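You operate a simulated robot arm through the tools that you are given. There is no shell and no other tool. Be economical: measure what you need, move in short steps, check, and stop when the job is done.

You run a simulated two-armed robot. Do the job below in one go: nothing can be reset, and whatever is moved stays where it is left.

TASK
Take the blue cloth from the left half of the bench and lay it out flat on the wash table top.

It is judged by the outcome, as a careful person would: the job done as asked, and still so three seconds after it is handed in. It fails if anything else is knocked over, pushed out of place, dropped, spilled or broken. Flat cloth is picked up by pressing the open fingertips on it (5 to 10 N) and closing them slowly along it; thin cloth reads only 2 to 8 mm in the jaws.

THE ROBOT
Two 7-joint arms with two-finger parallel grippers on one trunk, on a base that drives. Base frame: it is fixed to the floor where the robot stands at the start and does not move with it; the origin is under the middle of the robot, x ahead of it, y to its left, z up; the surface under the hand at the start is at about z = 0.85. Readings come in m, degrees, newtons and seconds.
The left shoulder is at the start at [0.02, 0.17, 1.128], the right one opposite. With the tool pointing down near the work surface each hand reaches from about 0.22 to 0.68 m from the robot's upright axis, wherever it stands, measured 20 degrees to its own side. Places, roughly: wash table top [-1.2, -0.8, 0.9]. Payload 3.8 kg a hand.
Tool frame (each hand has its own): the origin (TCP) lies between the finger pads and is the grasp point; the fingertips stand 0.03 m ahead of it; z points along the fingers, y is the line along which they close. Largest opening 0.11 m; finger width 0.02, thickness 0.01; the body of the gripper, 0.048 by 0.112 m, starts 0.055 m behind the TCP.
Orientation is that of the tool frame in the base frame, as [roll, pitch, yaw] about the fixed x, y, z axes, in that order (R = Rz(yaw) Ry(pitch) Rx(roll)). With the fingers straight down and closing along the base's y, the tool's x points along the base's -x, its y along +y and its z along -z.

THE INTERFACE
- The arms move only by the tool jog_arm. It takes "left_series", "right_series" or both (then of equal length, played together; a hand with none holds still); each is a list of rows, each a list of 6 numbers: the shift along the tool's x, y, z in m, then the turn, a rotation vector about the tool's x, y, z in degrees. In form: [[dx, dy, dz, ax, ay, az], ...]. A call has 1 to 12 rows; each row shifts and turns the commanded pose from where the row before left it, along the tool's axes as they then stand. "left_gripper" and "right_gripper" are, for a hand that has rows, the finger opening in m, from 0 to 0.11, set as the call begins (left out, the last holds). Each row takes 0.2 s and may step no farther than 0.05 m and 8.6 degrees from the row before; otherwise, or with a gripper value out of range, the whole call is refused. A pose out of reach is approached as far as the arm can. The call stops where the force on the tool passes 40 N (or 10 N more than at its start, if that is more) or the arm is blocked; 0.2 s more then pass. Each finger travels about 0.072 m/s and halts on what it meets, pressing with about 41 N; the grip force reading is that of the motor and also rises with nothing between the fingers. The clock runs only during rows and for 0.2 s after the last one: add rows that do not move to give the fingers time. It gives the time, the measured TCP pose, the force on the tool (base axes), the opening and the grip force at its end, in the units of the frame above (readings bear some noise), with the torque about the TCP (base axes, N m) and any sound that the robot's microphone picked up.
- Cameras (640 x 400 px; columns grow to the right, rows downward): "scene" is now at [0.0584, 0.063, 1.2527]; the picture's right is [0.85, -0.52, 0.00], its down [-0.41, -0.68, -0.61] and it looks along [0.32, 0.52, -0.80] (base axes); focal length 214 px, centre (320, 200). "left" rides on the left gripper at [0.072, -0.017, -0.103] in its tool frame; the picture's right is [0.23, 0.97, 0.00], its down [-0.76, 0.18, -0.62] and it looks along [-0.61, 0.14, 0.78] (tool axes); focal length 222 px, centre (320, 200). "right" rides on the right gripper at [0.072, 0.017, -0.103] in its tool frame; the picture's right is [-0.23, 0.97, 0.00], its down [-0.76, -0.18, -0.62] and it looks along [-0.61, -0.14, 0.78] (tool axes); focal length 222 px, centre (320, 200). There is no depth. A picture from a camera that has moved, and an enlarged one, comes with that camera's place and axes in the base frame and with its lens.
- get_image(camera): a new picture of that camera. No time passes.
- move_column(by): slides the trunk up (or, below 0, down) by that many m; the arms and the scene camera ride with it, the base frame stays. It gives what a move gives, with no picture.
- base_move(legs): drives the robot by 1 to 6 legs, each [ahead, turn to the left] in m and degrees, along the robot's own axes; the way and the turn of a leg run together, so that a leg with both is an arc; at most 1.5 m and 180 degrees a leg. The arms and the cameras ride along, it lands a little off, and it stops where it bumps. It gives what a move gives.
- pan_tilt(pan, tilt): turns the head with the scene camera to pan (to the left, within 80 degrees either way) and tilt (down, from -29 to 69), counted from straight ahead of the robot. It gives what a move gives.
- enlarge(camera, box): a new picture of the part [left, top, right, bottom] of that camera's present view, enlarged. No time passes.
- hand_in(): hands the job in; it is judged then, once.

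Go step by step. Nothing tells you exact positions but the pictures and the camera data: compare them with the known pose of the tool, close in by small moves and look again before you grip or let go. The budget is 120 turns and 92 pictures, counting those below and the enlarged ones. Unless the task says otherwise, let go and move clear before handing in, and close with one line.

The tools are called after "Emit:" as name(argument=value, ...) on one line, values as JSON. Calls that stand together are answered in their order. jog_arm: Moves the arms, as the interface text tells. Its arguments: {"type":"object","properties":{"left_series":{"type":"array"},"left_gripper":{"type":"number"},"right_series":{"type":"array"},"right_gripper":{"type":"number"}},"required":[]} The other tools are called the same way: move_column (by) slides the trunk up or down; base_move (legs) drives the base; pan_tilt (pan, tilt) turns the head that bears the scene camera; get_image (camera) takes a picture; enlarge (camera, box) takes an enlarged picture of a part of a camera's view; hand_in () hands the job in.

At the start:

```text
clock: 0.0
left_eef_pos: [0.5371, 0.1853, 0.9963]
left_ee_rot: [-180.0, 0.0, 180.0]
left_ft_force: [-0.7, -1.0, -0.3]
left_ft_torque: [-0.01, 0.03, 0.02]
left_width: 0.1101
left_grip_force: 0.0
right_eef_pos: [0.4516, -0.1763, 1.0738]
right_ee_rot: [-180.0, 0.1, 179.9]
right_ft_force: [-0.2, 0.0, -0.2]
right_ft_torque: [0.02, 0.04, -0.04]
right_width: 0.1098
right_grip_force: 0.0
trunk travel left (down, up): [-0.225, 0.345]
robot x, y, heading: [0.0015, 0.0002, 0.0]
head pan, tilt: [58.6, 52.7]
```

scene: 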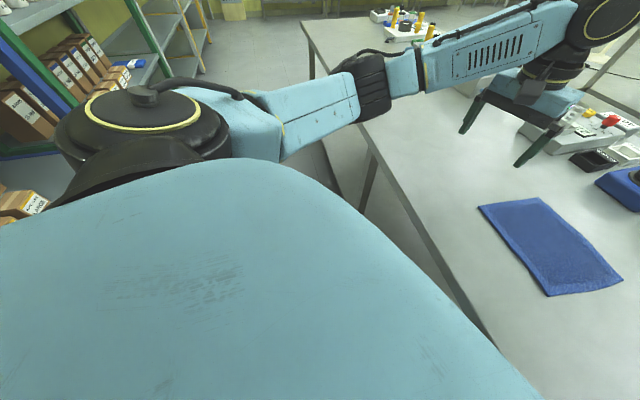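
right: 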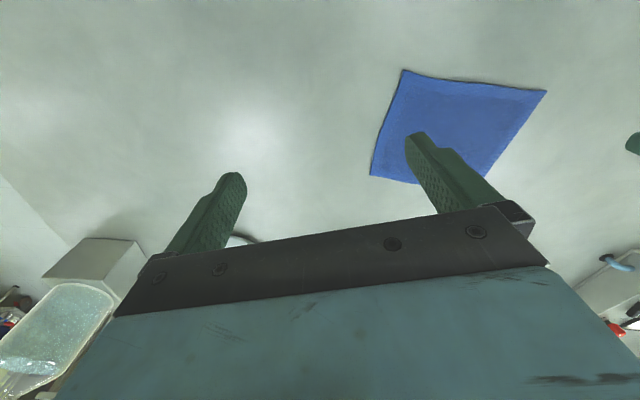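
left: 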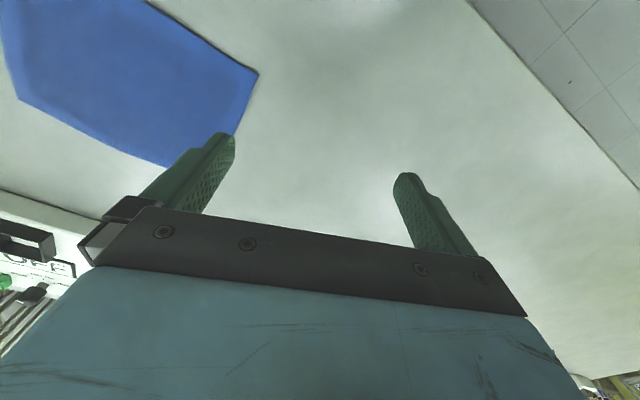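

I see a blue cloth of about 0.16 x 0.2 m near (0.56, 0.0) on the bench. First I look around to make sure it is the right one.

Emit:
pan_tilt(pan=0, tilt=45)

Emit:
get_image(camera="scene")

Emit:
pan_tilt(pan=-80, tilt=20)

Emit:
get_image(camera="scene")

```text
clock: 1.3
left_eef_pos: [0.5386, 0.1851, 0.9962]
left_ee_rot: [179.9, 0.0, 179.9]
left_ft_force: [-0.8, -0.6, -0.5]
left_ft_torque: [0.01, 0.0, -0.01]
left_width: 0.11
left_grip_force: 0.0
right_eef_pos: [0.4516, -0.1757, 1.0737]
right_ee_rot: [-179.9, 0.0, 179.9]
right_ft_force: [-0.1, -0.3, 0.4]
right_ft_torque: [-0.02, 0.0, 0.03]
right_width: 0.1099
right_grip_force: 0.0
trunk travel left (down, up): [-0.225, 0.345]
robot x, y, heading: [-0.0032, -0.002, 0.1]
head pan, tilt: [0.0, 45.0]
```

```text
88 pictures are left
camera scene: at [0.1009, -0.0005, 1.2632], right [0.0, -1.0, 0.0], down [-0.71, 0.0, -0.71], along [0.71, 0.0, -0.71], focal length 214 px, centre (320, 200)
```

scene: 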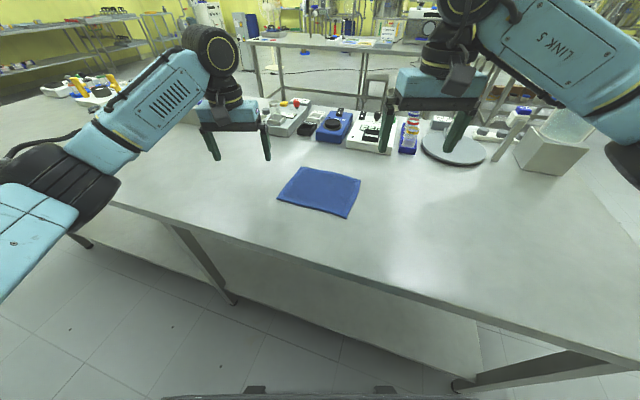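

```text
clock: 2.8
left_eef_pos: [0.5372, 0.1851, 0.9958]
left_ee_rot: [-180.0, -0.1, -180.0]
left_ft_force: [0.5, 0.6, -0.2]
left_ft_torque: [-0.02, -0.01, 0.0]
left_width: 0.11
left_grip_force: 0.0
right_eef_pos: [0.4515, -0.1755, 1.0741]
right_ee_rot: [179.9, 0.0, 180.0]
right_ft_force: [0.1, -0.3, 0.1]
right_ft_torque: [0.0, 0.01, 0.02]
right_width: 0.1101
right_grip_force: 0.2
trunk travel left (down, up): [-0.225, 0.345]
robot x, y, heading: [0.0018, -0.0003, -0.0]
head pan, tilt: [-80.0, 20.0]
```

```text
87 pictures are left
camera scene: at [0.0358, -0.0923, 1.3018], right [-0.98, -0.17, 0.0], down [-0.06, 0.34, -0.94], along [0.16, -0.93, -0.34], focal length 214 px, centre (320, 200)
```

scene: 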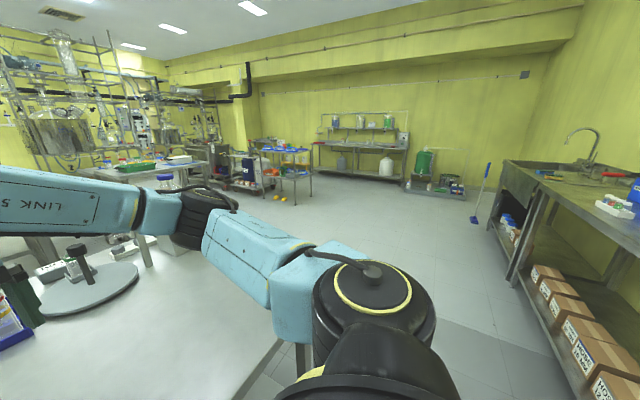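

Only one cloth is on the bench, with corners at about A(0.52,0.118), B(0.665,0.056), C(0.597,-0.12) and D(0.45,-0.067). I'll grip its near edge A–D with both hands, closing along the edge, starting with the left hand above corner A.

Emit:
jog_arm(left_series=[[0.008, -0.0485, 0, 0, 0, 0], [0.008, -0.0485, 0, 0, 0, 0], [0, 0, 0, 0, 0, 7], [0, 0, 0, 0, 0, 7], [0, 0, 0, 0, 0, 7], [0, 0, 0.04, 0, 0, 0], [0, 0, 0.04, 0, 0, 0], [0, 0, 0, 0, 0, 0]], left_gripper=0.03)

Emit:
get_image(camera="left")

Emit:
pan_tilt(pan=0, tilt=45)

Emit:
enlarge(camera="scene", box=[220, 110, 420, 235])

```text
clock: 4.6
left_eef_pos: [0.5211, 0.0879, 0.914]
left_ee_rot: [-179.9, -0.1, 159.0]
left_ft_force: [-0.6, 0.0, -0.1]
left_ft_torque: [-0.03, -0.05, -0.03]
left_width: 0.0299
left_grip_force: 0.0
right_eef_pos: [0.451, -0.1765, 1.074]
right_ee_rot: [179.9, 0.0, 180.0]
right_ft_force: [-0.8, -1.0, 0.3]
right_ft_torque: [-0.02, -0.01, -0.01]
right_width: 0.11
right_grip_force: 0.1
trunk travel left (down, up): [-0.225, 0.345]
robot x, y, heading: [0.003, 0.0032, 0.1]
head pan, tilt: [-80.0, 20.0]
```

```text
86 pictures are left
camera left: at [0.4478, 0.0982, 1.0181], right [0.14, 0.99, 0.0], down [0.77, -0.11, 0.62], along [0.62, -0.09, -0.78], focal length 222 px, centre (320, 200)
```

left: 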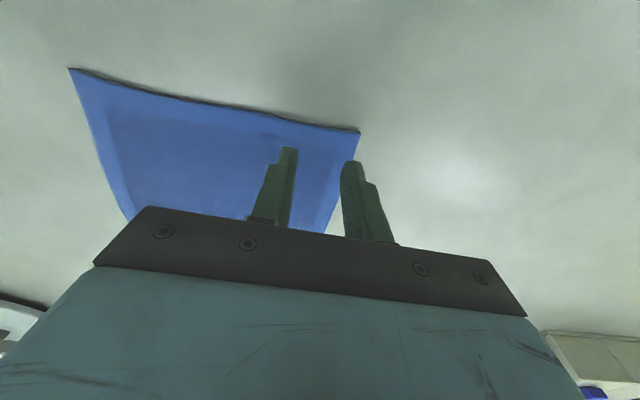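

```text
clock: 6.1
left_eef_pos: [0.521, 0.0875, 0.9155]
left_ee_rot: [180.0, 0.0, 159.0]
left_ft_force: [0.4, -0.1, -0.4]
left_ft_torque: [0.01, 0.02, 0.02]
left_width: 0.03
left_grip_force: 0.0
right_eef_pos: [0.451, -0.1753, 1.0751]
right_ee_rot: [179.9, 0.1, 180.0]
right_ft_force: [-0.7, 0.6, 0.5]
right_ft_torque: [0.04, 0.0, -0.01]
right_width: 0.1101
right_grip_force: 0.0
trunk travel left (down, up): [-0.225, 0.345]
robot x, y, heading: [0.0018, -0.001, 0.1]
head pan, tilt: [0.0, 45.0]
```

```text
3.20 times, centred on (320, 172) of scene
camera zoom: at [0.1009, -0.0007, 1.2632], right [0.0, -1.0, 0.0], down [-0.71, 0.0, -0.71], along [0.71, 0.0, -0.71], focal length 686 px, centre (320, 288)
```

zoom: 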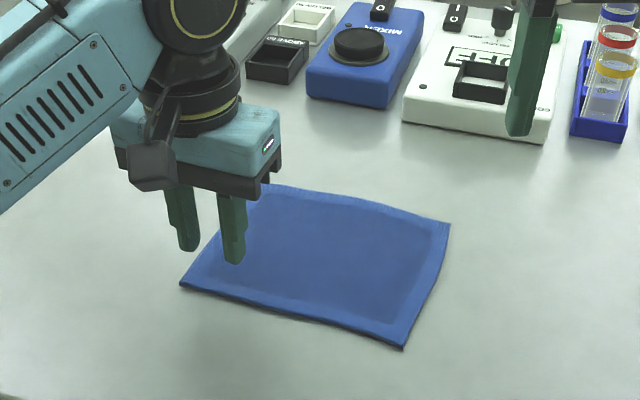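

The picture confirms the corners. Next I bring the right hand over near corner D, still a few cm above the cloth.

Emit:
jog_arm(right_series=[[0, 0, 0, 0, 0, 7], [0, 0, 0, 0, 0, 7], [0, 0, 0, 0, 0, 7], [0.0, 0.04, 0, 0, 0, 0], [0.0135, 0.04, 0, 0, 0, 0], [0.0135, 0.0467, 0, 0, 0, 0], [0, 0, 0.04, 0, 0, 0], [0, 0, 0.04, 0, 0, 0], [0, 0, 0.04, 0, 0, 0], [0, 0, 0.039, 0, 0, 0], [0, 0, 0, 0, 0, 0]], right_gripper=0.03)

Emit:
get_image(camera="right")

Emit:
enlarge(camera="scene", box=[220, 110, 420, 235])

```text
clock: 8.5
left_eef_pos: [0.5212, 0.0875, 0.9151]
left_ee_rot: [-180.0, 0.0, 159.0]
left_ft_force: [0.1, -0.9, 0.8]
left_ft_torque: [0.01, -0.02, 0.02]
left_width: 0.03
left_grip_force: 0.0
right_eef_pos: [0.4739, -0.0478, 0.9136]
right_ee_rot: [180.0, 0.0, 159.0]
right_ft_force: [-0.5, 0.4, -0.1]
right_ft_torque: [0.03, -0.01, 0.01]
right_width: 0.0299
right_grip_force: 0.1
trunk travel left (down, up): [-0.225, 0.345]
robot x, y, heading: [-0.0006, 0.0013, 0.2]
head pan, tilt: [0.0, 45.0]
```

```text
84 pictures are left
camera right: at [0.4117, -0.0061, 1.0183], right [0.56, 0.83, 0.0], down [0.65, -0.44, 0.62], along [0.52, -0.35, -0.78], focal length 222 px, centre (320, 200)
```

right: 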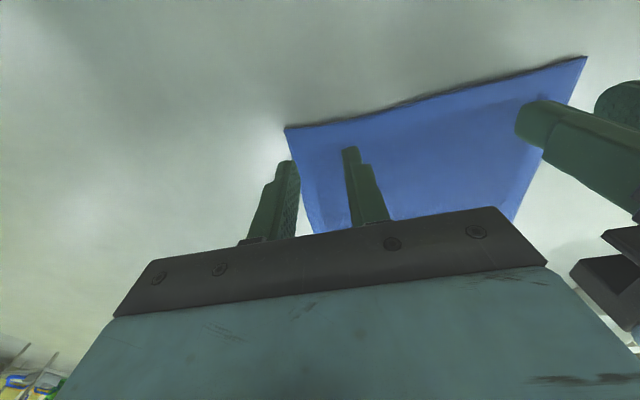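

```text
3.20 times, centred on (320, 172) of scene
camera zoom: at [0.1009, -0.0006, 1.2632], right [0.0, -1.0, 0.0], down [-0.71, 0.0, -0.71], along [0.71, 0.0, -0.71], focal length 686 px, centre (320, 288)
```

zoom: 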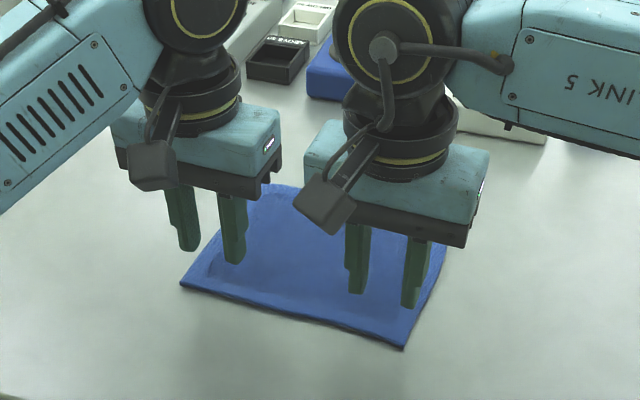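

Both hands sit well over the edge with clearance between them. I descend to just above the cloth, then feel for contact.

Emit:
jog_arm(left_series=[[0, 0, 0.015, 0, 0, 0], [0, 0, 0.012, 0, 0, 0], [0, 0, 0.003, 0, 0, 0], [0, 0, 0.002, 0, 0, 0], [0, 0, 0, 0, 0, 0]], right_series=[[0, 0, 0.015, 0, 0, 0], [0, 0, 0.012, 0, 0, 0], [0, 0, 0.003, 0, 0, 0], [0, 0, 0.002, 0, 0, 0], [0, 0, 0, 0, 0, 0]])

```text
clock: 9.7
left_eef_pos: [0.5205, 0.0868, 0.8843]
left_ee_rot: [-180.0, 0.0, 159.0]
left_ft_force: [0.6, 0.5, 2.6]
left_ft_torque: [-0.01, 0.0, 0.0]
left_width: 0.03
left_grip_force: 0.1
right_eef_pos: [0.4716, -0.0483, 0.8821]
right_ee_rot: [179.9, 0.1, 159.1]
right_ft_force: [1.5, 0.0, 9.5]
right_ft_torque: [0.0, -0.08, -0.02]
right_width: 0.0301
right_grip_force: 0.1
trunk travel left (down, up): [-0.225, 0.345]
robot x, y, heading: [-0.0015, -0.0018, 0.2]
head pan, tilt: [0.0, 45.0]
```

Contact: the right hand presses about 9 N, the left about 2.6 N. I push the left down a touch more, then close both slowly.

Emit:
jog_arm(left_series=[[0, 0, 0.001, 0, 0, 0], [0, 0, 0, 0, 0, 0]])

Emit:
jog_arm(left_series=[[0, 0, 0, 0, 0, 0]], right_series=[[0, 0, 0, 0, 0, 0]], left_gripper=0.024, right_gripper=0.024)

```text
clock: 10.3
left_eef_pos: [0.5211, 0.0883, 0.8834]
left_ee_rot: [180.0, 0.1, 159.0]
left_ft_force: [0.8, -0.6, 3.7]
left_ft_torque: [-0.03, -0.02, -0.02]
left_width: 0.0301
left_grip_force: 0.1
right_eef_pos: [0.4722, -0.0485, 0.8841]
right_ee_rot: [179.9, 0.1, 159.0]
right_ft_force: [3.4, 0.8, 12.8]
right_ft_torque: [0.07, -0.08, -0.02]
right_width: 0.0295
right_grip_force: 0.0
trunk travel left (down, up): [-0.225, 0.345]
robot x, y, heading: [-0.0026, 0.0003, 0.1]
head pan, tilt: [0.0, 45.0]
```

```text
clock: 10.7
left_eef_pos: [0.5205, 0.0884, 0.8839]
left_ee_rot: [-179.9, 0.1, 159.0]
left_ft_force: [-0.2, -0.9, 3.7]
left_ft_torque: [-0.04, -0.02, -0.01]
left_width: 0.0244
left_grip_force: 0.8
right_eef_pos: [0.4721, -0.0489, 0.8832]
right_ee_rot: [179.9, 0.0, 159.0]
right_ft_force: [-0.1, 1.1, 13.8]
right_ft_torque: [0.06, -0.04, -0.03]
right_width: 0.0234
right_grip_force: 0.0
trunk travel left (down, up): [-0.225, 0.345]
robot x, y, heading: [0.0005, -0.0012, -0.1]
head pan, tilt: [0.0, 45.0]
```

I balance the pressure (left down, right up slightly) while continuing to close.

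Emit:
jog_arm(left_series=[[0, 0, 0.002, 0, 0, 0], [0, 0, 0, 0, 0, 0]], right_series=[[0, 0, -0.001, 0, 0, 0], [0, 0, 0, 0, 0, 0]], left_gripper=0.021, right_gripper=0.021)

Emit:
jog_arm(left_series=[[0, 0, 0, 0, 0, 0], [0, 0, 0, 0, 0, 0]], right_series=[[0, 0, 0, 0, 0, 0], [0, 0, 0, 0, 0, 0]], left_gripper=0.016, right_gripper=0.016)

Emit:
enlarge(camera="scene", box=[220, 130, 420, 255])

```text
clock: 11.3
left_eef_pos: [0.5207, 0.0898, 0.883]
left_ee_rot: [180.0, 0.1, 159.0]
left_ft_force: [-1.3, 1.2, 13.1]
left_ft_torque: [0.01, 0.03, 0.04]
left_width: 0.0207
left_grip_force: 0.0
right_eef_pos: [0.4718, -0.0482, 0.8841]
right_ee_rot: [-179.9, 0.0, 159.0]
right_ft_force: [-0.1, 0.4, 6.1]
right_ft_torque: [0.03, -0.04, 0.0]
right_width: 0.0213
right_grip_force: 0.1
trunk travel left (down, up): [-0.225, 0.345]
robot x, y, heading: [-0.0001, 0.0001, -0.0]
head pan, tilt: [0.0, 45.0]
```

```text
clock: 11.9
left_eef_pos: [0.5203, 0.0877, 0.8829]
left_ee_rot: [180.0, 0.2, 159.1]
left_ft_force: [-0.3, -2.2, 15.7]
left_ft_torque: [-0.07, 0.04, 0.01]
left_width: 0.016
left_grip_force: 0.0
right_eef_pos: [0.4724, -0.0483, 0.8837]
right_ee_rot: [-180.0, 0.0, 159.0]
right_ft_force: [0.5, 0.8, 2.7]
right_ft_torque: [0.03, -0.04, -0.01]
right_width: 0.0166
right_grip_force: 0.8
trunk travel left (down, up): [-0.225, 0.345]
robot x, y, heading: [0.0, -0.0014, -0.3]
head pan, tilt: [0.0, 45.0]
```

```text
3.20 times, centred on (320, 192) of scene
camera zoom: at [0.0995, -0.0009, 1.2634], right [0.0, -1.0, 0.0], down [-0.71, 0.0, -0.71], along [0.71, 0.0, -0.71], focal length 686 px, centre (320, 224)
```

zoom: 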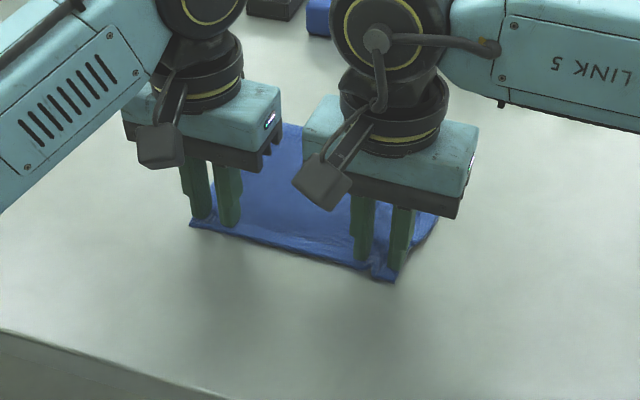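

Wrinkles are gathering between the fingers of both hands. I even out the pressure and keep closing.

Emit:
jog_arm(left_series=[[0, 0, -0.0007, 0, 0, 0], [0, 0, 0, 0, 0, 0]], right_series=[[0, 0, 0.0007, 0, 0, 0], [0, 0, 0, 0, 0, 0]], left_gripper=0.011, right_gripper=0.011)

Emit:
jog_arm(left_series=[[0, 0, 0, 0, 0, 0], [0, 0, 0, 0, 0, 0]], right_series=[[0, 0, 0, 0, 0, 0], [0, 0, 0, 0, 0, 0]], left_gripper=0.006, right_gripper=0.006)

Emit:
jog_arm(left_series=[[0, 0, 0, 0, 0, 0], [0, 0, 0, 0, 0, 0], [0, 0, 0, 0, 0, 0]], right_series=[[0, 0, 0, 0, 0, 0], [0, 0, 0, 0, 0, 0], [0, 0, 0, 0, 0, 0]], left_gripper=0.0, right_gripper=0.0)

Emit:
enlarge(camera="scene", box=[220, 130, 420, 255])

```text
clock: 12.5
left_eef_pos: [0.5207, 0.0883, 0.8834]
left_ee_rot: [-180.0, 0.2, 158.9]
left_ft_force: [-0.5, -2.8, 17.2]
left_ft_torque: [-0.06, 0.04, -0.01]
left_width: 0.0111
left_grip_force: 0.1
right_eef_pos: [0.4716, -0.048, 0.8851]
right_ee_rot: [179.9, 0.2, 159.0]
right_ft_force: [0.7, 0.4, 3.6]
right_ft_torque: [0.03, 0.0, 0.06]
right_width: 0.0114
right_grip_force: 0.4
trunk travel left (down, up): [-0.225, 0.345]
robot x, y, heading: [-0.001, -0.0015, 0.1]
head pan, tilt: [0.0, 45.0]
```

```text
clock: 13.1
left_eef_pos: [0.5204, 0.089, 0.8807]
left_ee_rot: [-180.0, 0.1, 159.0]
left_ft_force: [0.3, -0.9, 20.0]
left_ft_torque: [-0.02, 0.03, 0.05]
left_width: 0.0071
left_grip_force: 0.4
right_eef_pos: [0.4716, -0.0467, 0.8836]
right_ee_rot: [179.9, 0.1, 159.0]
right_ft_force: [0.1, 0.2, 3.4]
right_ft_torque: [0.01, -0.01, 0.0]
right_width: 0.0061
right_grip_force: 0.0
trunk travel left (down, up): [-0.225, 0.345]
robot x, y, heading: [-0.0041, 0.0012, 0.2]
head pan, tilt: [0.0, 45.0]
```

```text
clock: 13.9
left_eef_pos: [0.5207, 0.088, 0.8817]
left_ee_rot: [179.9, 0.1, 159.0]
left_ft_force: [0.7, -0.7, 21.5]
left_ft_torque: [0.0, 0.01, 0.02]
left_width: 0.0032
left_grip_force: 40.8
right_eef_pos: [0.4704, -0.0472, 0.8849]
right_ee_rot: [-180.0, 0.0, 159.1]
right_ft_force: [-0.1, 0.3, 4.3]
right_ft_torque: [-0.01, -0.01, 0.01]
right_width: 0.0002
right_grip_force: 38.0
trunk travel left (down, up): [-0.225, 0.345]
robot x, y, heading: [-0.0007, -0.0001, 0.0]
head pan, tilt: [0.0, 45.0]
```

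```text
3.20 times, centred on (320, 192) of scene
camera zoom: at [0.0992, -0.0009, 1.2634], right [0.0, -1.0, 0.0], down [-0.71, 0.0, -0.71], along [0.71, 0.0, -0.71], focal length 686 px, centre (320, 224)
```

zoom: 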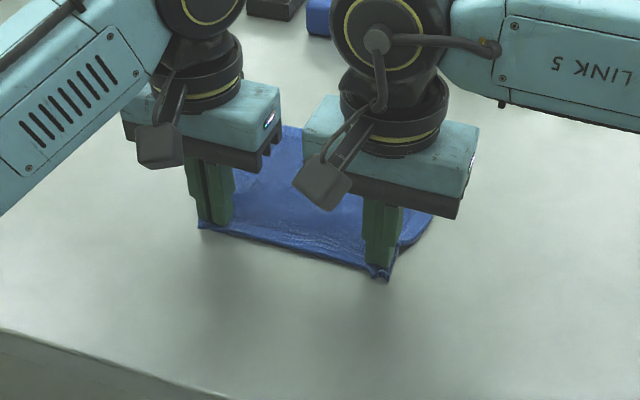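

The left hand holds cloth (3.2 mm) but the right closed on nothing (0.2 mm). I lift and open the right and look.

Emit:
jog_arm(right_series=[[0, 0, -0.01, 0, 0, 0], [0, 0, -0.02, 0, 0, 0], [0, 0, 0, 0, 0, 0]], left_series=[[0, 0, -0.001, 0, 0, 0], [0, 0, 0, 0, 0, 0], [0, 0, 0, 0, 0, 0]], right_gripper=0.03)

Emit:
get_image(camera="right")

Emit:
enlarge(camera="scene", box=[240, 155, 400, 255])

```text
clock: 14.7
left_eef_pos: [0.5211, 0.0887, 0.8828]
left_ee_rot: [-179.9, -0.1, 159.0]
left_ft_force: [1.9, -1.9, 15.0]
left_ft_torque: [-0.01, -0.02, 0.03]
left_width: 0.0031
left_grip_force: 40.9
right_eef_pos: [0.4698, -0.0482, 0.9142]
right_ee_rot: [180.0, 0.0, 159.0]
right_ft_force: [-0.8, -0.4, 0.6]
right_ft_torque: [0.0, 0.0, 0.01]
right_width: 0.0303
right_grip_force: 0.0
trunk travel left (down, up): [-0.225, 0.345]
robot x, y, heading: [-0.0028, 0.0036, 0.1]
head pan, tilt: [0.0, 45.0]
```

```text
80 pictures are left
camera right: at [0.4091, -0.0049, 1.0186], right [0.56, 0.83, 0.0], down [0.65, -0.44, 0.62], along [0.52, -0.35, -0.78], focal length 222 px, centre (320, 200)
```

right: 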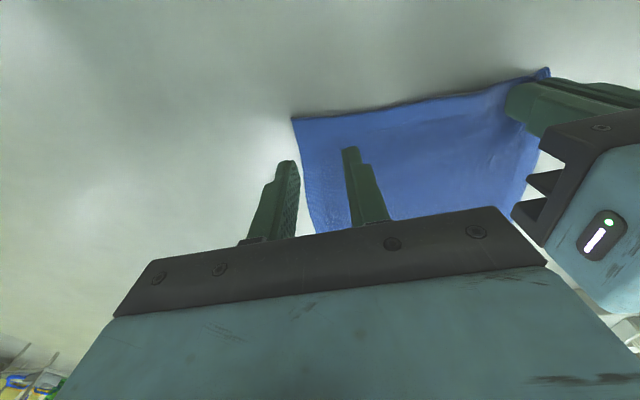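

```text
4.00 times, centred on (320, 205) of scene
camera zoom: at [0.0999, -0.001, 1.2633], right [0.0, -1.0, 0.0], down [-0.71, 0.0, -0.71], along [0.71, 0.0, -0.71], focal length 858 px, centre (320, 180)
```

zoom: 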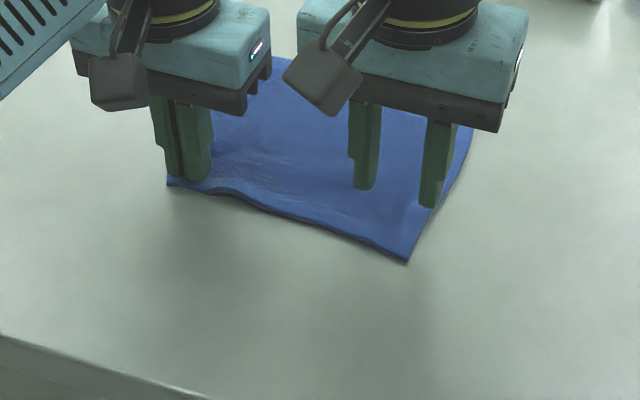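

On release the cloth sprang flat again, so wrinkles undo themselves. Corner D is now near (0.443,-0.055), so I shift the right hand inward along the edge and press again.

Emit:
jog_arm(right_series=[[0.008, 0.011, 0, 0, 0, 0], [0, 0, 0.025, 0, 0, 0], [0, 0, 0.004, 0, 0, 0], [0, 0, 0.002, 0, 0, 0], [0, 0, 0, 0, 0, 0]])

```text
clock: 15.9
left_eef_pos: [0.5199, 0.0888, 0.8838]
left_ee_rot: [-179.9, 0.0, 159.0]
left_ft_force: [1.0, -1.2, 11.2]
left_ft_torque: [-0.02, 0.02, 0.04]
left_width: 0.0028
left_grip_force: 40.8
right_eef_pos: [0.4656, -0.0341, 0.8831]
right_ee_rot: [179.8, 0.1, 159.0]
right_ft_force: [-1.5, 0.2, 6.5]
right_ft_torque: [0.01, 0.03, -0.03]
right_width: 0.0301
right_grip_force: 0.1
trunk travel left (down, up): [-0.225, 0.345]
robot x, y, heading: [0.0014, 0.0042, 0.0]
head pan, tilt: [0.0, 45.0]
```

Emit:
jog_arm(right_series=[[0, 0, 0.001, 0, 0, 0], [0, 0, 0, 0, 0, 0]], right_gripper=0.024)

Emit:
jog_arm(right_series=[[0, 0, 0, 0, 0, 0], [0, 0, 0, 0, 0, 0]], right_gripper=0.018)

```text
clock: 16.5
left_eef_pos: [0.5205, 0.0886, 0.8835]
left_ee_rot: [180.0, 0.1, 158.9]
left_ft_force: [1.1, -1.4, 8.9]
left_ft_torque: [-0.07, -0.06, 0.03]
left_width: 0.0029
left_grip_force: 41.0
right_eef_pos: [0.4674, -0.0356, 0.8827]
right_ee_rot: [179.9, 0.1, 158.9]
right_ft_force: [-1.4, 0.9, 12.3]
right_ft_torque: [-0.02, -0.01, -0.01]
right_width: 0.0238
right_grip_force: 0.0
trunk travel left (down, up): [-0.225, 0.345]
robot x, y, heading: [0.0019, 0.0004, 0.5]
head pan, tilt: [0.0, 45.0]
```

```text
clock: 17.1
left_eef_pos: [0.5197, 0.0896, 0.8828]
left_ee_rot: [180.0, 0.2, 159.0]
left_ft_force: [-0.3, -1.8, 8.7]
left_ft_torque: [-0.02, -0.04, 0.03]
left_width: 0.003
left_grip_force: 41.3
right_eef_pos: [0.4674, -0.0352, 0.8828]
right_ee_rot: [180.0, 0.2, 159.0]
right_ft_force: [1.6, 1.1, 14.5]
right_ft_torque: [0.0, -0.06, 0.04]
right_width: 0.0172
right_grip_force: 0.0
trunk travel left (down, up): [-0.225, 0.345]
robot x, y, heading: [-0.0015, 0.0004, 0.3]
head pan, tilt: [0.0, 45.0]
```

The right hand presses firmly as it closes, so I continue to full closure.

Emit:
jog_arm(right_series=[[0, 0, 0, 0, 0, 0], [0, 0, 0, 0, 0, 0]], right_gripper=0.012)

Emit:
jog_arm(right_series=[[0, 0, 0, 0, 0, 0], [0, 0, 0, 0, 0, 0]], right_gripper=0.006)

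Emit:
jog_arm(right_series=[[0, 0, 0, 0, 0, 0], [0, 0, 0, 0, 0, 0], [0, 0, 0, 0, 0, 0]], right_gripper=0.0)

Emit:
enlarge(camera="scene", box=[240, 155, 400, 255])

```text
clock: 17.7
left_eef_pos: [0.5192, 0.0888, 0.8831]
left_ee_rot: [-180.0, 0.1, 159.0]
left_ft_force: [0.2, -3.1, 7.5]
left_ft_torque: [-0.12, 0.05, -0.03]
left_width: 0.0031
left_grip_force: 41.3
right_eef_pos: [0.4674, -0.0342, 0.883]
right_ee_rot: [179.9, 0.2, 159.0]
right_ft_force: [2.5, 3.4, 16.4]
right_ft_torque: [0.09, -0.09, 0.0]
right_width: 0.0121
right_grip_force: 0.4
trunk travel left (down, up): [-0.225, 0.345]
robot x, y, heading: [0.0003, 0.0007, 0.2]
head pan, tilt: [0.0, 45.0]
```

```text
clock: 18.3
left_eef_pos: [0.5188, 0.0882, 0.8825]
left_ee_rot: [180.0, 0.2, 159.0]
left_ft_force: [-1.4, -4.2, 7.5]
left_ft_torque: [-0.14, 0.06, 0.0]
left_width: 0.0029
left_grip_force: 40.7
right_eef_pos: [0.4665, -0.0346, 0.8821]
right_ee_rot: [179.9, 0.1, 159.1]
right_ft_force: [2.3, 4.7, 17.6]
right_ft_torque: [0.17, -0.08, -0.01]
right_width: 0.0077
right_grip_force: 1.1
trunk travel left (down, up): [-0.225, 0.345]
robot x, y, heading: [0.002, -0.0004, -0.0]
head pan, tilt: [0.0, 45.0]
```

```text
clock: 19.1
left_eef_pos: [0.5191, 0.0889, 0.8824]
left_ee_rot: [-180.0, 0.1, 159.0]
left_ft_force: [-2.6, -6.4, 7.0]
left_ft_torque: [-0.2, 0.04, 0.03]
left_width: 0.003
left_grip_force: 41.6
right_eef_pos: [0.4664, -0.0341, 0.8823]
right_ee_rot: [179.9, 0.1, 159.0]
right_ft_force: [3.2, 8.3, 17.9]
right_ft_torque: [0.25, -0.09, 0.02]
right_width: 0.0037
right_grip_force: 40.5
trunk travel left (down, up): [-0.225, 0.345]
robot x, y, heading: [0.0034, 0.0013, 0.1]
head pan, tilt: [0.0, 45.0]
```

```text
4.00 times, centred on (320, 205) of scene
camera zoom: at [0.0993, -0.0004, 1.2634], right [0.0, -1.0, 0.0], down [-0.71, 0.0, -0.71], along [0.71, 0.0, -0.71], focal length 858 px, centre (320, 180)
```

zoom: 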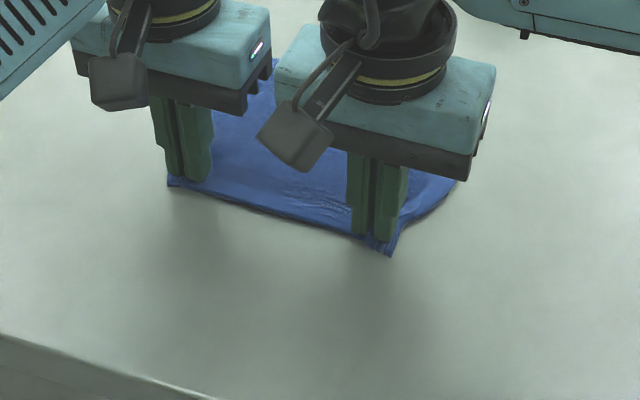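

Both hands hold cloth (3.0 and 3.7 mm). I ease the tension between them by 3 mm and lift together.

Emit:
jog_arm(left_series=[[0, -0.0015, 0, 0, 0, 0], [0, 0, -0.01, 0, 0, 0], [0, 0, -0.02, 0, 0, 0], [0, 0, -0.02, 0, 0, 0], [0, 0, -0.03, 0, 0, 0], [0, 0, -0.03, 0, 0, 0], [0, 0, -0.03, 0, 0, 0], [0, 0, -0.03, 0, 0, 0], [0, 0, 0, 0, 0, 0], [0, 0, 0, 0, 0, 0]], right_series=[[0, 0.0015, 0, 0, 0, 0], [0, 0, -0.01, 0, 0, 0], [0, 0, -0.02, 0, 0, 0], [0, 0, -0.02, 0, 0, 0], [0, 0, -0.03, 0, 0, 0], [0, 0, -0.03, 0, 0, 0], [0, 0, -0.03, 0, 0, 0], [0, 0, -0.03, 0, 0, 0], [0, 0, 0, 0, 0, 0], [0, 0, 0, 0, 0, 0]])

Emit:
get_image(camera="scene")

```text
clock: 21.3
left_eef_pos: [0.522, 0.0847, 1.0535]
left_ee_rot: [180.0, 0.0, 159.0]
left_ft_force: [0.4, -1.4, -0.1]
left_ft_torque: [-0.05, 0.03, 0.01]
left_width: 0.0031
left_grip_force: 40.9
right_eef_pos: [0.4685, -0.0327, 1.0523]
right_ee_rot: [-180.0, 0.0, 159.0]
right_ft_force: [0.9, 1.5, -0.4]
right_ft_torque: [0.03, -0.06, 0.0]
right_width: 0.0035
right_grip_force: 41.2
trunk travel left (down, up): [-0.225, 0.345]
robot x, y, heading: [-0.0005, 0.001, 0.2]
head pan, tilt: [0.0, 45.0]
```

```text
77 pictures are left
camera scene: at [0.1008, -0.0006, 1.2632], right [0.0, -1.0, 0.0], down [-0.71, 0.0, -0.71], along [0.71, 0.0, -0.71], focal length 214 px, centre (320, 200)
```

scene: 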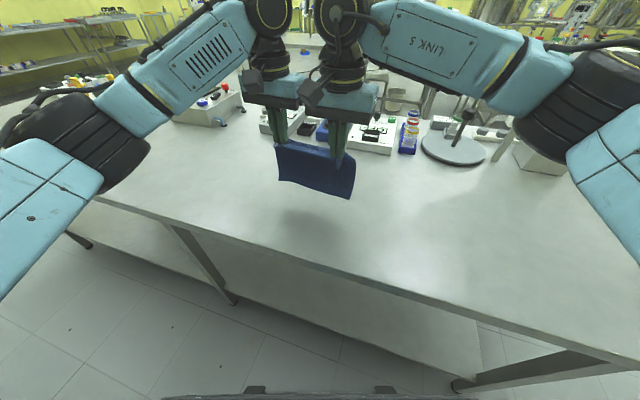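

The cloth hangs neatly from both hands. I raise the trunk for clearance and check the space to the right-rear and left-rear before driving.

Emit:
move_column(by=0.12)

Emit:
pan_tilt(pan=-80, tilt=35)

Emit:
get_image(camera="scene")

Emit:
pan_tilt(pan=80, tilt=35)

Emit:
get_image(camera="scene")

```text
clock: 22.8
left_eef_pos: [0.5208, 0.0839, 1.1727]
left_ee_rot: [180.0, -0.1, 159.1]
left_ft_force: [-0.3, -0.6, 0.5]
left_ft_torque: [-0.04, 0.04, 0.02]
left_width: 0.0029
left_grip_force: 41.4
right_eef_pos: [0.4667, -0.0338, 1.1707]
right_ee_rot: [180.0, 0.0, 159.0]
right_ft_force: [0.5, 0.6, -0.6]
right_ft_torque: [0.02, 0.0, -0.01]
right_width: 0.003
right_grip_force: 41.6
trunk travel left (down, up): [-0.345, 0.225]
robot x, y, heading: [-0.0005, 0.0028, 0.0]
head pan, tilt: [0.0, 45.0]
```

```text
clock: 24.4
left_eef_pos: [0.5205, 0.0834, 1.1723]
left_ee_rot: [179.9, 0.0, 159.0]
left_ft_force: [0.0, -1.0, 0.2]
left_ft_torque: [-0.06, 0.05, 0.01]
left_width: 0.0033
left_grip_force: 41.2
right_eef_pos: [0.4676, -0.0344, 1.1721]
right_ee_rot: [180.0, 0.0, 159.1]
right_ft_force: [1.3, 1.1, -0.4]
right_ft_torque: [0.01, -0.01, 0.01]
right_width: 0.0034
right_grip_force: 41.0
trunk travel left (down, up): [-0.345, 0.225]
robot x, y, heading: [-0.0012, 0.0034, -0.0]
head pan, tilt: [-80.0, 35.0]
```

```text
76 pictures are left
camera scene: at [0.035, -0.0873, 1.398], right [-0.98, -0.17, 0.0], down [-0.1, 0.56, -0.82], along [0.14, -0.81, -0.57], focal length 214 px, centre (320, 200)
```

scene: 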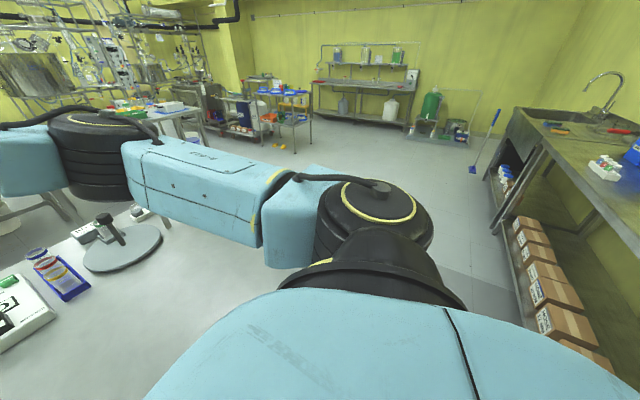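

```text
clock: 26.8
left_eef_pos: [0.5213, 0.0852, 1.1722]
left_ee_rot: [-180.0, -0.1, 159.0]
left_ft_force: [-1.3, -0.7, -1.1]
left_ft_torque: [-0.01, 0.04, 0.02]
left_width: 0.003
left_grip_force: 40.7
right_eef_pos: [0.468, -0.034, 1.1702]
right_ee_rot: [-179.9, 0.0, 159.0]
right_ft_force: [0.1, 1.3, 0.1]
right_ft_torque: [0.01, -0.03, 0.02]
right_width: 0.0035
right_grip_force: 41.0
trunk travel left (down, up): [-0.345, 0.225]
robot x, y, heading: [-0.001, -0.0011, 0.3]
head pan, tilt: [80.0, 35.0]
```

```text
75 pictures are left
camera scene: at [0.035, 0.0861, 1.398], right [0.98, -0.17, 0.0], down [-0.1, -0.56, -0.82], along [0.14, 0.81, -0.57], focal length 214 px, centre (320, 200)
```

scene: 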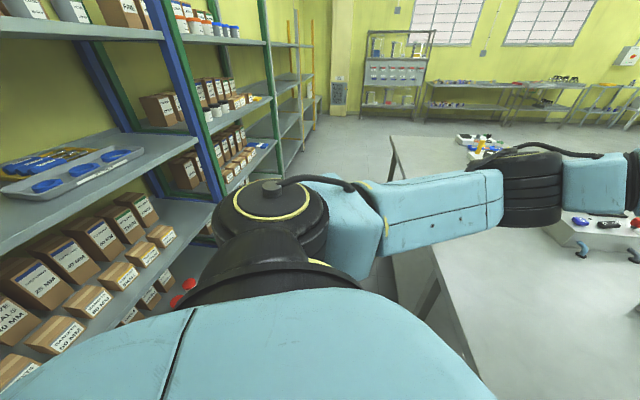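

Shelves are behind-left and the wash table is behind-right. I back off 0.3 m and turn right in two steps, then look.

Emit:
base_move(legs=[[-0.3, 0], [0, -70]])

Emit:
pan_tilt(pan=-60, tilt=35)

Emit:
get_image(camera="scene")

```text
clock: 31.9
left_eef_pos: [-0.0516, -0.4644, 1.1729]
left_ee_rot: [-179.9, 0.0, 88.0]
left_ft_force: [-0.7, 0.1, -0.1]
left_ft_torque: [0.01, 0.0, 0.02]
left_width: 0.0025
left_grip_force: 40.8
right_eef_pos: [-0.1803, -0.4522, 1.1713]
right_ee_rot: [179.9, 0.0, 87.9]
right_ft_force: [-0.6, 0.0, 0.0]
right_ft_torque: [0.0, -0.02, 0.11]
right_width: 0.0032
right_grip_force: 41.2
trunk travel left (down, up): [-0.345, 0.225]
robot x, y, heading: [-0.2994, 0.0012, -71.1]
head pan, tilt: [80.0, 35.0]
```

```text
clock: 34.2
left_eef_pos: [-0.0507, -0.4647, 1.1715]
left_ee_rot: [180.0, 0.0, 87.9]
left_ft_force: [-0.2, 0.0, -0.3]
left_ft_torque: [0.0, 0.0, 0.06]
left_width: 0.0024
left_grip_force: 41.3
right_eef_pos: [-0.1812, -0.4525, 1.1695]
right_ee_rot: [-180.0, 0.0, 87.9]
right_ft_force: [0.3, 0.7, -0.8]
right_ft_torque: [0.0, 0.03, 0.12]
right_width: 0.0031
right_grip_force: 41.6
trunk travel left (down, up): [-0.345, 0.225]
robot x, y, heading: [-0.2997, 0.0006, -70.8]
head pan, tilt: [-60.0, 35.0]
```

```text
74 pictures are left
camera scene: at [-0.3534, -0.0862, 1.398], right [-0.75, 0.66, 0.0], down [0.38, 0.43, -0.82], along [-0.54, -0.62, -0.57], focal length 214 px, centre (320, 200)
```

scene: 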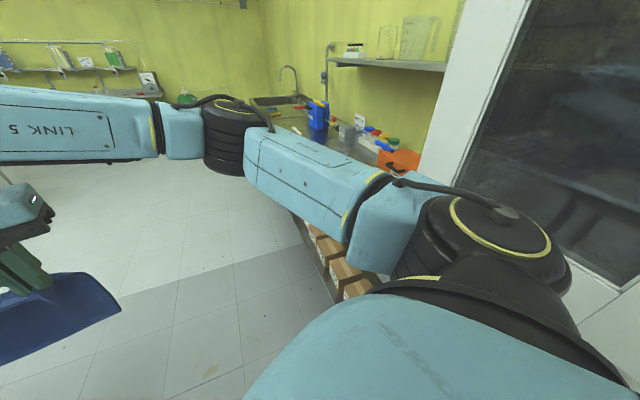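

The wash table is partly hidden behind my arm. I turn further right to face it.

Emit:
base_move(legs=[[0, -60]])

Emit:
pan_tilt(pan=0, tilt=30)

Emit:
get_image(camera="scene")

```text
clock: 37.2
left_eef_pos: [-0.5806, -0.4474, 1.1731]
left_ee_rot: [179.9, -0.1, 27.7]
left_ft_force: [-0.1, 0.1, 0.7]
left_ft_torque: [-0.01, -0.01, 0.09]
left_width: 0.0024
left_grip_force: 41.0
right_eef_pos: [-0.6341, -0.3284, 1.1706]
right_ee_rot: [-179.9, -0.1, 27.8]
right_ft_force: [0.4, -0.4, 0.0]
right_ft_torque: [0.01, -0.02, 0.11]
right_width: 0.0033
right_grip_force: 41.4
trunk travel left (down, up): [-0.345, 0.225]
robot x, y, heading: [-0.2989, -0.0011, -131.1]
head pan, tilt: [-60.0, 35.0]
```

```text
clock: 38.5
left_eef_pos: [-0.5808, -0.4462, 1.1717]
left_ee_rot: [180.0, 0.0, 27.8]
left_ft_force: [-0.3, -0.2, 0.2]
left_ft_torque: [0.01, -0.02, 0.08]
left_width: 0.0022
left_grip_force: 41.5
right_eef_pos: [-0.6343, -0.3293, 1.1716]
right_ee_rot: [180.0, 0.0, 27.8]
right_ft_force: [1.1, -0.4, 0.6]
right_ft_torque: [-0.03, -0.01, 0.06]
right_width: 0.0032
right_grip_force: 41.2
trunk travel left (down, up): [-0.345, 0.225]
robot x, y, heading: [-0.2987, -0.0008, -131.3]
head pan, tilt: [0.0, 30.0]
```

```text
73 pictures are left
camera scene: at [-0.3759, -0.0837, 1.4058], right [-0.75, 0.66, 0.0], down [0.33, 0.38, -0.87], along [-0.57, -0.65, -0.5], focal length 214 px, centre (320, 200)
```

scene: 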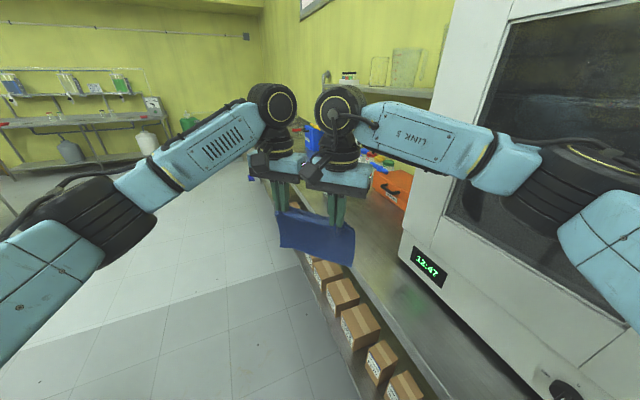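

A white machine stands on the table at right. I enlarge the view to find the table's front edge and the free area.

Emit:
enlarge(camera="scene", box=[250, 120, 490, 400])

Emit:
pan_tilt(pan=-30, tilt=55)

Emit:
get_image(camera="scene")

```text
1.43 times, centred on (370, 260) of scene
camera zoom: at [-0.3759, -0.0837, 1.4058], right [-0.75, 0.66, 0.0], down [0.33, 0.38, -0.87], along [-0.57, -0.65, -0.5], focal length 306 px, centre (249, 114)
```

zoom: 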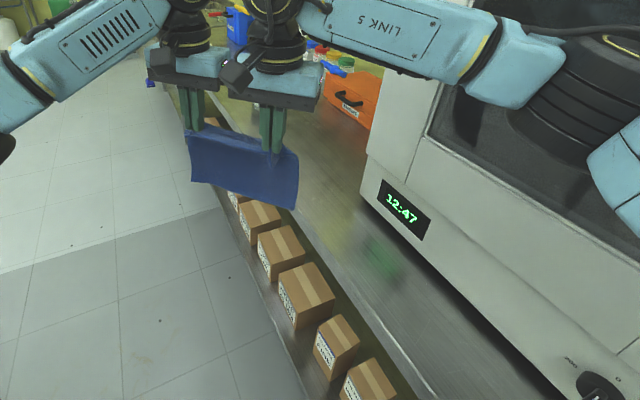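

```text
clock: 39.5
left_eef_pos: [-0.5799, -0.4472, 1.1723]
left_ee_rot: [179.9, 0.0, 27.8]
left_ft_force: [-0.1, 0.0, -0.8]
left_ft_torque: [0.03, 0.0, 0.1]
left_width: 0.0021
left_grip_force: 40.9
right_eef_pos: [-0.6341, -0.3287, 1.1716]
right_ee_rot: [180.0, -0.1, 27.8]
right_ft_force: [0.3, -1.5, -0.4]
right_ft_torque: [0.0, -0.02, 0.08]
right_width: 0.0032
right_grip_force: 41.2
trunk travel left (down, up): [-0.345, 0.225]
robot x, y, heading: [-0.2971, 0.0006, -131.3]
head pan, tilt: [-30.0, 55.0]
```

```text
71 pictures are left
camera scene: at [-0.3845, -0.039, 1.3698], right [-0.32, 0.95, 0.0], down [0.77, 0.26, -0.57], along [-0.54, -0.19, -0.82], focal length 214 px, centre (320, 200)
```

scene: 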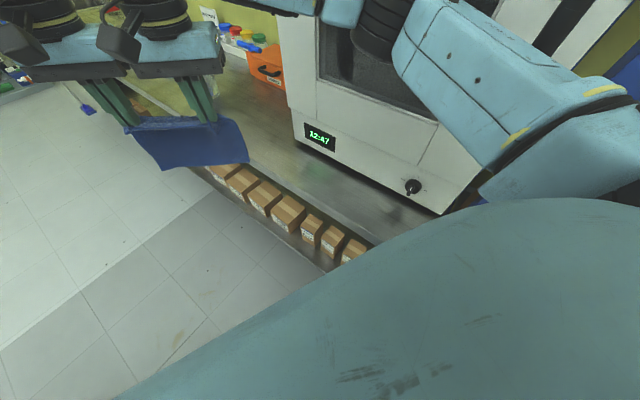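

The table's front edge runs about 19° off my y axis, from roughly (-0.62,0) to (-0.97,-0.83). The machine starts 0.19 m behind that edge and ends near y=-0.3. I drive along the edge past it, and then face the table.

Emit:
base_move(legs=[[0, 27.5], [0.66, 0]])

Emit:
pan_tilt(pan=-65, tilt=40)

Emit:
get_image(camera="scene")

```text
clock: 44.6
left_eef_pos: [-0.4966, -1.1768, 1.1726]
left_ee_rot: [180.0, 0.0, 55.3]
left_ft_force: [-0.6, 0.1, 0.2]
left_ft_torque: [0.0, -0.01, -0.07]
left_width: 0.0024
left_grip_force: 41.0
right_eef_pos: [-0.5982, -1.0976, 1.1717]
right_ee_rot: [-180.0, 0.0, 55.5]
right_ft_force: [-0.4, 0.1, 0.2]
right_ft_torque: [0.01, -0.02, -0.08]
right_width: 0.003
right_grip_force: 41.0
trunk travel left (down, up): [-0.345, 0.225]
robot x, y, heading: [-0.4571, -0.6507, -103.3]
head pan, tilt: [-30.0, 55.0]
```

```text
clock: 45.6
left_eef_pos: [-0.4968, -1.1768, 1.1732]
left_ee_rot: [-180.0, -0.1, 55.4]
left_ft_force: [0.6, 0.3, 0.2]
left_ft_torque: [0.01, -0.02, -0.07]
left_width: 0.002
left_grip_force: 41.4
right_eef_pos: [-0.5996, -1.0971, 1.1718]
right_ee_rot: [180.0, 0.0, 55.5]
right_ft_force: [0.3, 0.3, -0.1]
right_ft_torque: [-0.03, -0.01, -0.1]
right_width: 0.0032
right_grip_force: 40.4
trunk travel left (down, up): [-0.345, 0.225]
robot x, y, heading: [-0.4631, -0.6494, -103.3]
head pan, tilt: [-65.0, 40.0]
```

```text
70 pictures are left
camera scene: at [-0.5467, -0.688, 1.3904], right [-0.2, 0.98, 0.0], down [0.63, 0.13, -0.77], along [-0.75, -0.15, -0.64], focal length 214 px, centre (320, 200)
```

scene: 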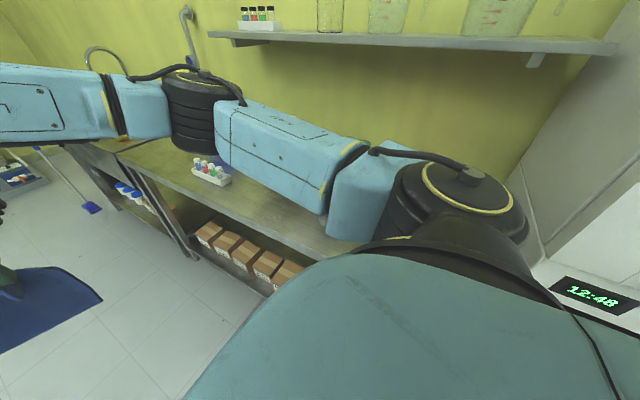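

The table is clear here; the nearest items (vial tray near (-1.21,-1.29), orange box at the back) are well away. I turn right to face the table.

Emit:
base_move(legs=[[0, -40]])

Emit:
pan_tilt(pan=-20, tilt=45)

Emit:
get_image(camera="scene")

```text
clock: 47.9
left_eef_pos: [-0.828, -1.0274, 1.1721]
left_ee_rot: [179.9, 0.1, 15.4]
left_ft_force: [-0.9, -0.5, -0.4]
left_ft_torque: [0.01, -0.01, 0.03]
left_width: 0.0023
left_grip_force: 41.0
right_eef_pos: [-0.8539, -0.9001, 1.1714]
right_ee_rot: [-180.0, 0.0, 15.4]
right_ft_force: [0.2, -0.4, 0.0]
right_ft_torque: [-0.01, 0.01, 0.12]
right_width: 0.0032
right_grip_force: 41.1
trunk travel left (down, up): [-0.345, 0.225]
robot x, y, heading: [-0.4547, -0.6474, -143.4]
head pan, tilt: [-65.0, 40.0]
```

```text
clock: 49.0
left_eef_pos: [-0.8272, -1.0269, 1.1719]
left_ee_rot: [180.0, 0.1, 15.3]
left_ft_force: [0.2, 0.3, 0.2]
left_ft_torque: [0.03, 0.07, 0.06]
left_width: 0.0022
left_grip_force: 41.3
right_eef_pos: [-0.8532, -0.8997, 1.1707]
right_ee_rot: [-179.9, -0.1, 15.4]
right_ft_force: [0.5, 0.2, 0.1]
right_ft_torque: [-0.01, 0.02, 0.1]
right_width: 0.003
right_grip_force: 40.6
trunk travel left (down, up): [-0.345, 0.225]
robot x, y, heading: [-0.4555, -0.6522, -143.6]
head pan, tilt: [-20.0, 45.0]
```

```text
69 pictures are left
camera scene: at [-0.5534, -0.6859, 1.3832], right [-0.28, 0.96, 0.0], down [0.68, 0.2, -0.71], along [-0.68, -0.2, -0.71], focal length 214 px, centre (320, 200)
```

scene: 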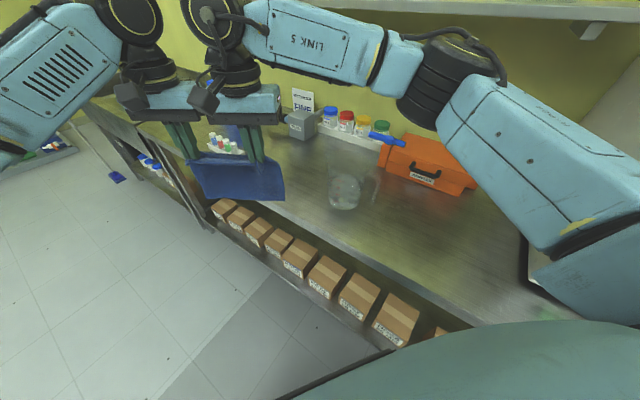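

There seems to be a transparent beaker standing near (-1.02,-0.74), and I want a closer look at the free region.

Emit:
enlarge(camera="scene", box=[260, 80, 540, 340])

```text
1.54 times, centred on (400, 210) of scene
camera zoom: at [-0.5534, -0.6859, 1.3832], right [-0.28, 0.96, 0.0], down [0.68, 0.2, -0.71], along [-0.68, -0.2, -0.71], focal length 330 px, centre (197, 185)
```

zoom: 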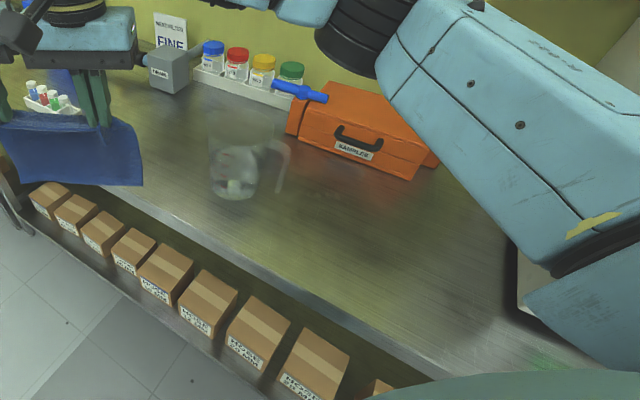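

A glass jug stands at about (-1.03,-0.75) with its handle toward the machine. I choose the clear strip beyond it, centred at about (-1.11,-0.98), between the jug and the vial tray, and drive there with the cloth kept high.

Emit:
base_move(legs=[[0, 35], [0.32, 0]])

Emit:
base_move(legs=[[0, -45]])

Emit:
pan_tilt(pan=-30, tilt=45)

Emit:
get_image(camera="scene")

```text
clock: 52.8
left_eef_pos: [-0.6417, -1.4755, 1.1725]
left_ee_rot: [-180.0, 0.0, 50.8]
left_ft_force: [-0.5, -0.4, 0.3]
left_ft_torque: [0.02, 0.0, -0.06]
left_width: 0.0025
left_grip_force: 41.2
right_eef_pos: [-0.7368, -1.387, 1.1704]
right_ee_rot: [-179.9, 0.1, 50.6]
right_ft_force: [-1.0, -0.1, -0.2]
right_ft_torque: [0.02, -0.02, -0.11]
right_width: 0.0031
right_grip_force: 41.4
trunk travel left (down, up): [-0.345, 0.225]
robot x, y, heading: [-0.5565, -0.9528, -108.4]
head pan, tilt: [-20.0, 45.0]
```

```text
clock: 55.2
left_eef_pos: [-0.9836, -1.2653, 1.1731]
left_ee_rot: [180.0, -0.1, 6.0]
left_ft_force: [-0.4, 0.0, 0.1]
left_ft_torque: [0.0, 0.03, 0.03]
left_width: 0.002
left_grip_force: 41.0
right_eef_pos: [-0.9892, -1.1354, 1.1711]
right_ee_rot: [-180.0, 0.1, 5.9]
right_ft_force: [0.2, 0.3, 0.1]
right_ft_torque: [-0.02, -0.03, 0.09]
right_width: 0.0033
right_grip_force: 40.3
trunk travel left (down, up): [-0.345, 0.225]
robot x, y, heading: [-0.5526, -0.9516, -153.3]
head pan, tilt: [-20.0, 45.0]
```

```text
clock: 56.0
left_eef_pos: [-0.9826, -1.2652, 1.1731]
left_ee_rot: [-180.0, 0.0, 6.0]
left_ft_force: [0.0, 0.4, 0.4]
left_ft_torque: [0.02, 0.01, 0.1]
left_width: 0.002
left_grip_force: 41.0
right_eef_pos: [-0.9892, -1.136, 1.1724]
right_ee_rot: [-180.0, 0.0, 5.9]
right_ft_force: [0.2, 0.3, -0.3]
right_ft_torque: [-0.01, 0.03, 0.06]
right_width: 0.0031
right_grip_force: 40.9
trunk travel left (down, up): [-0.345, 0.225]
robot x, y, heading: [-0.5611, -0.9503, -153.2]
head pan, tilt: [-30.0, 45.0]
```

```text
67 pictures are left
camera scene: at [-0.6583, -0.9594, 1.3832], right [0.05, 1.0, 0.0], down [0.71, -0.04, -0.71], along [-0.71, 0.04, -0.71], focal length 214 px, centre (320, 200)
```

scene: 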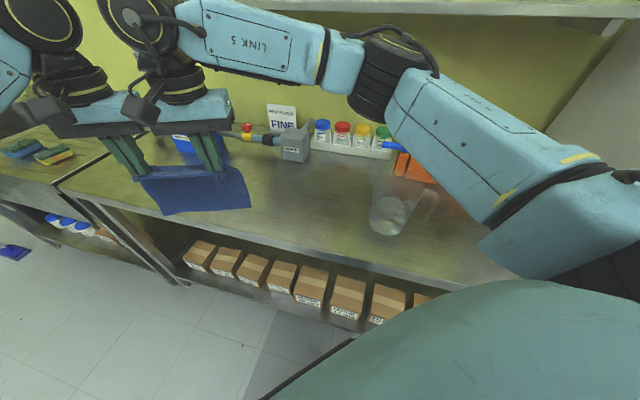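

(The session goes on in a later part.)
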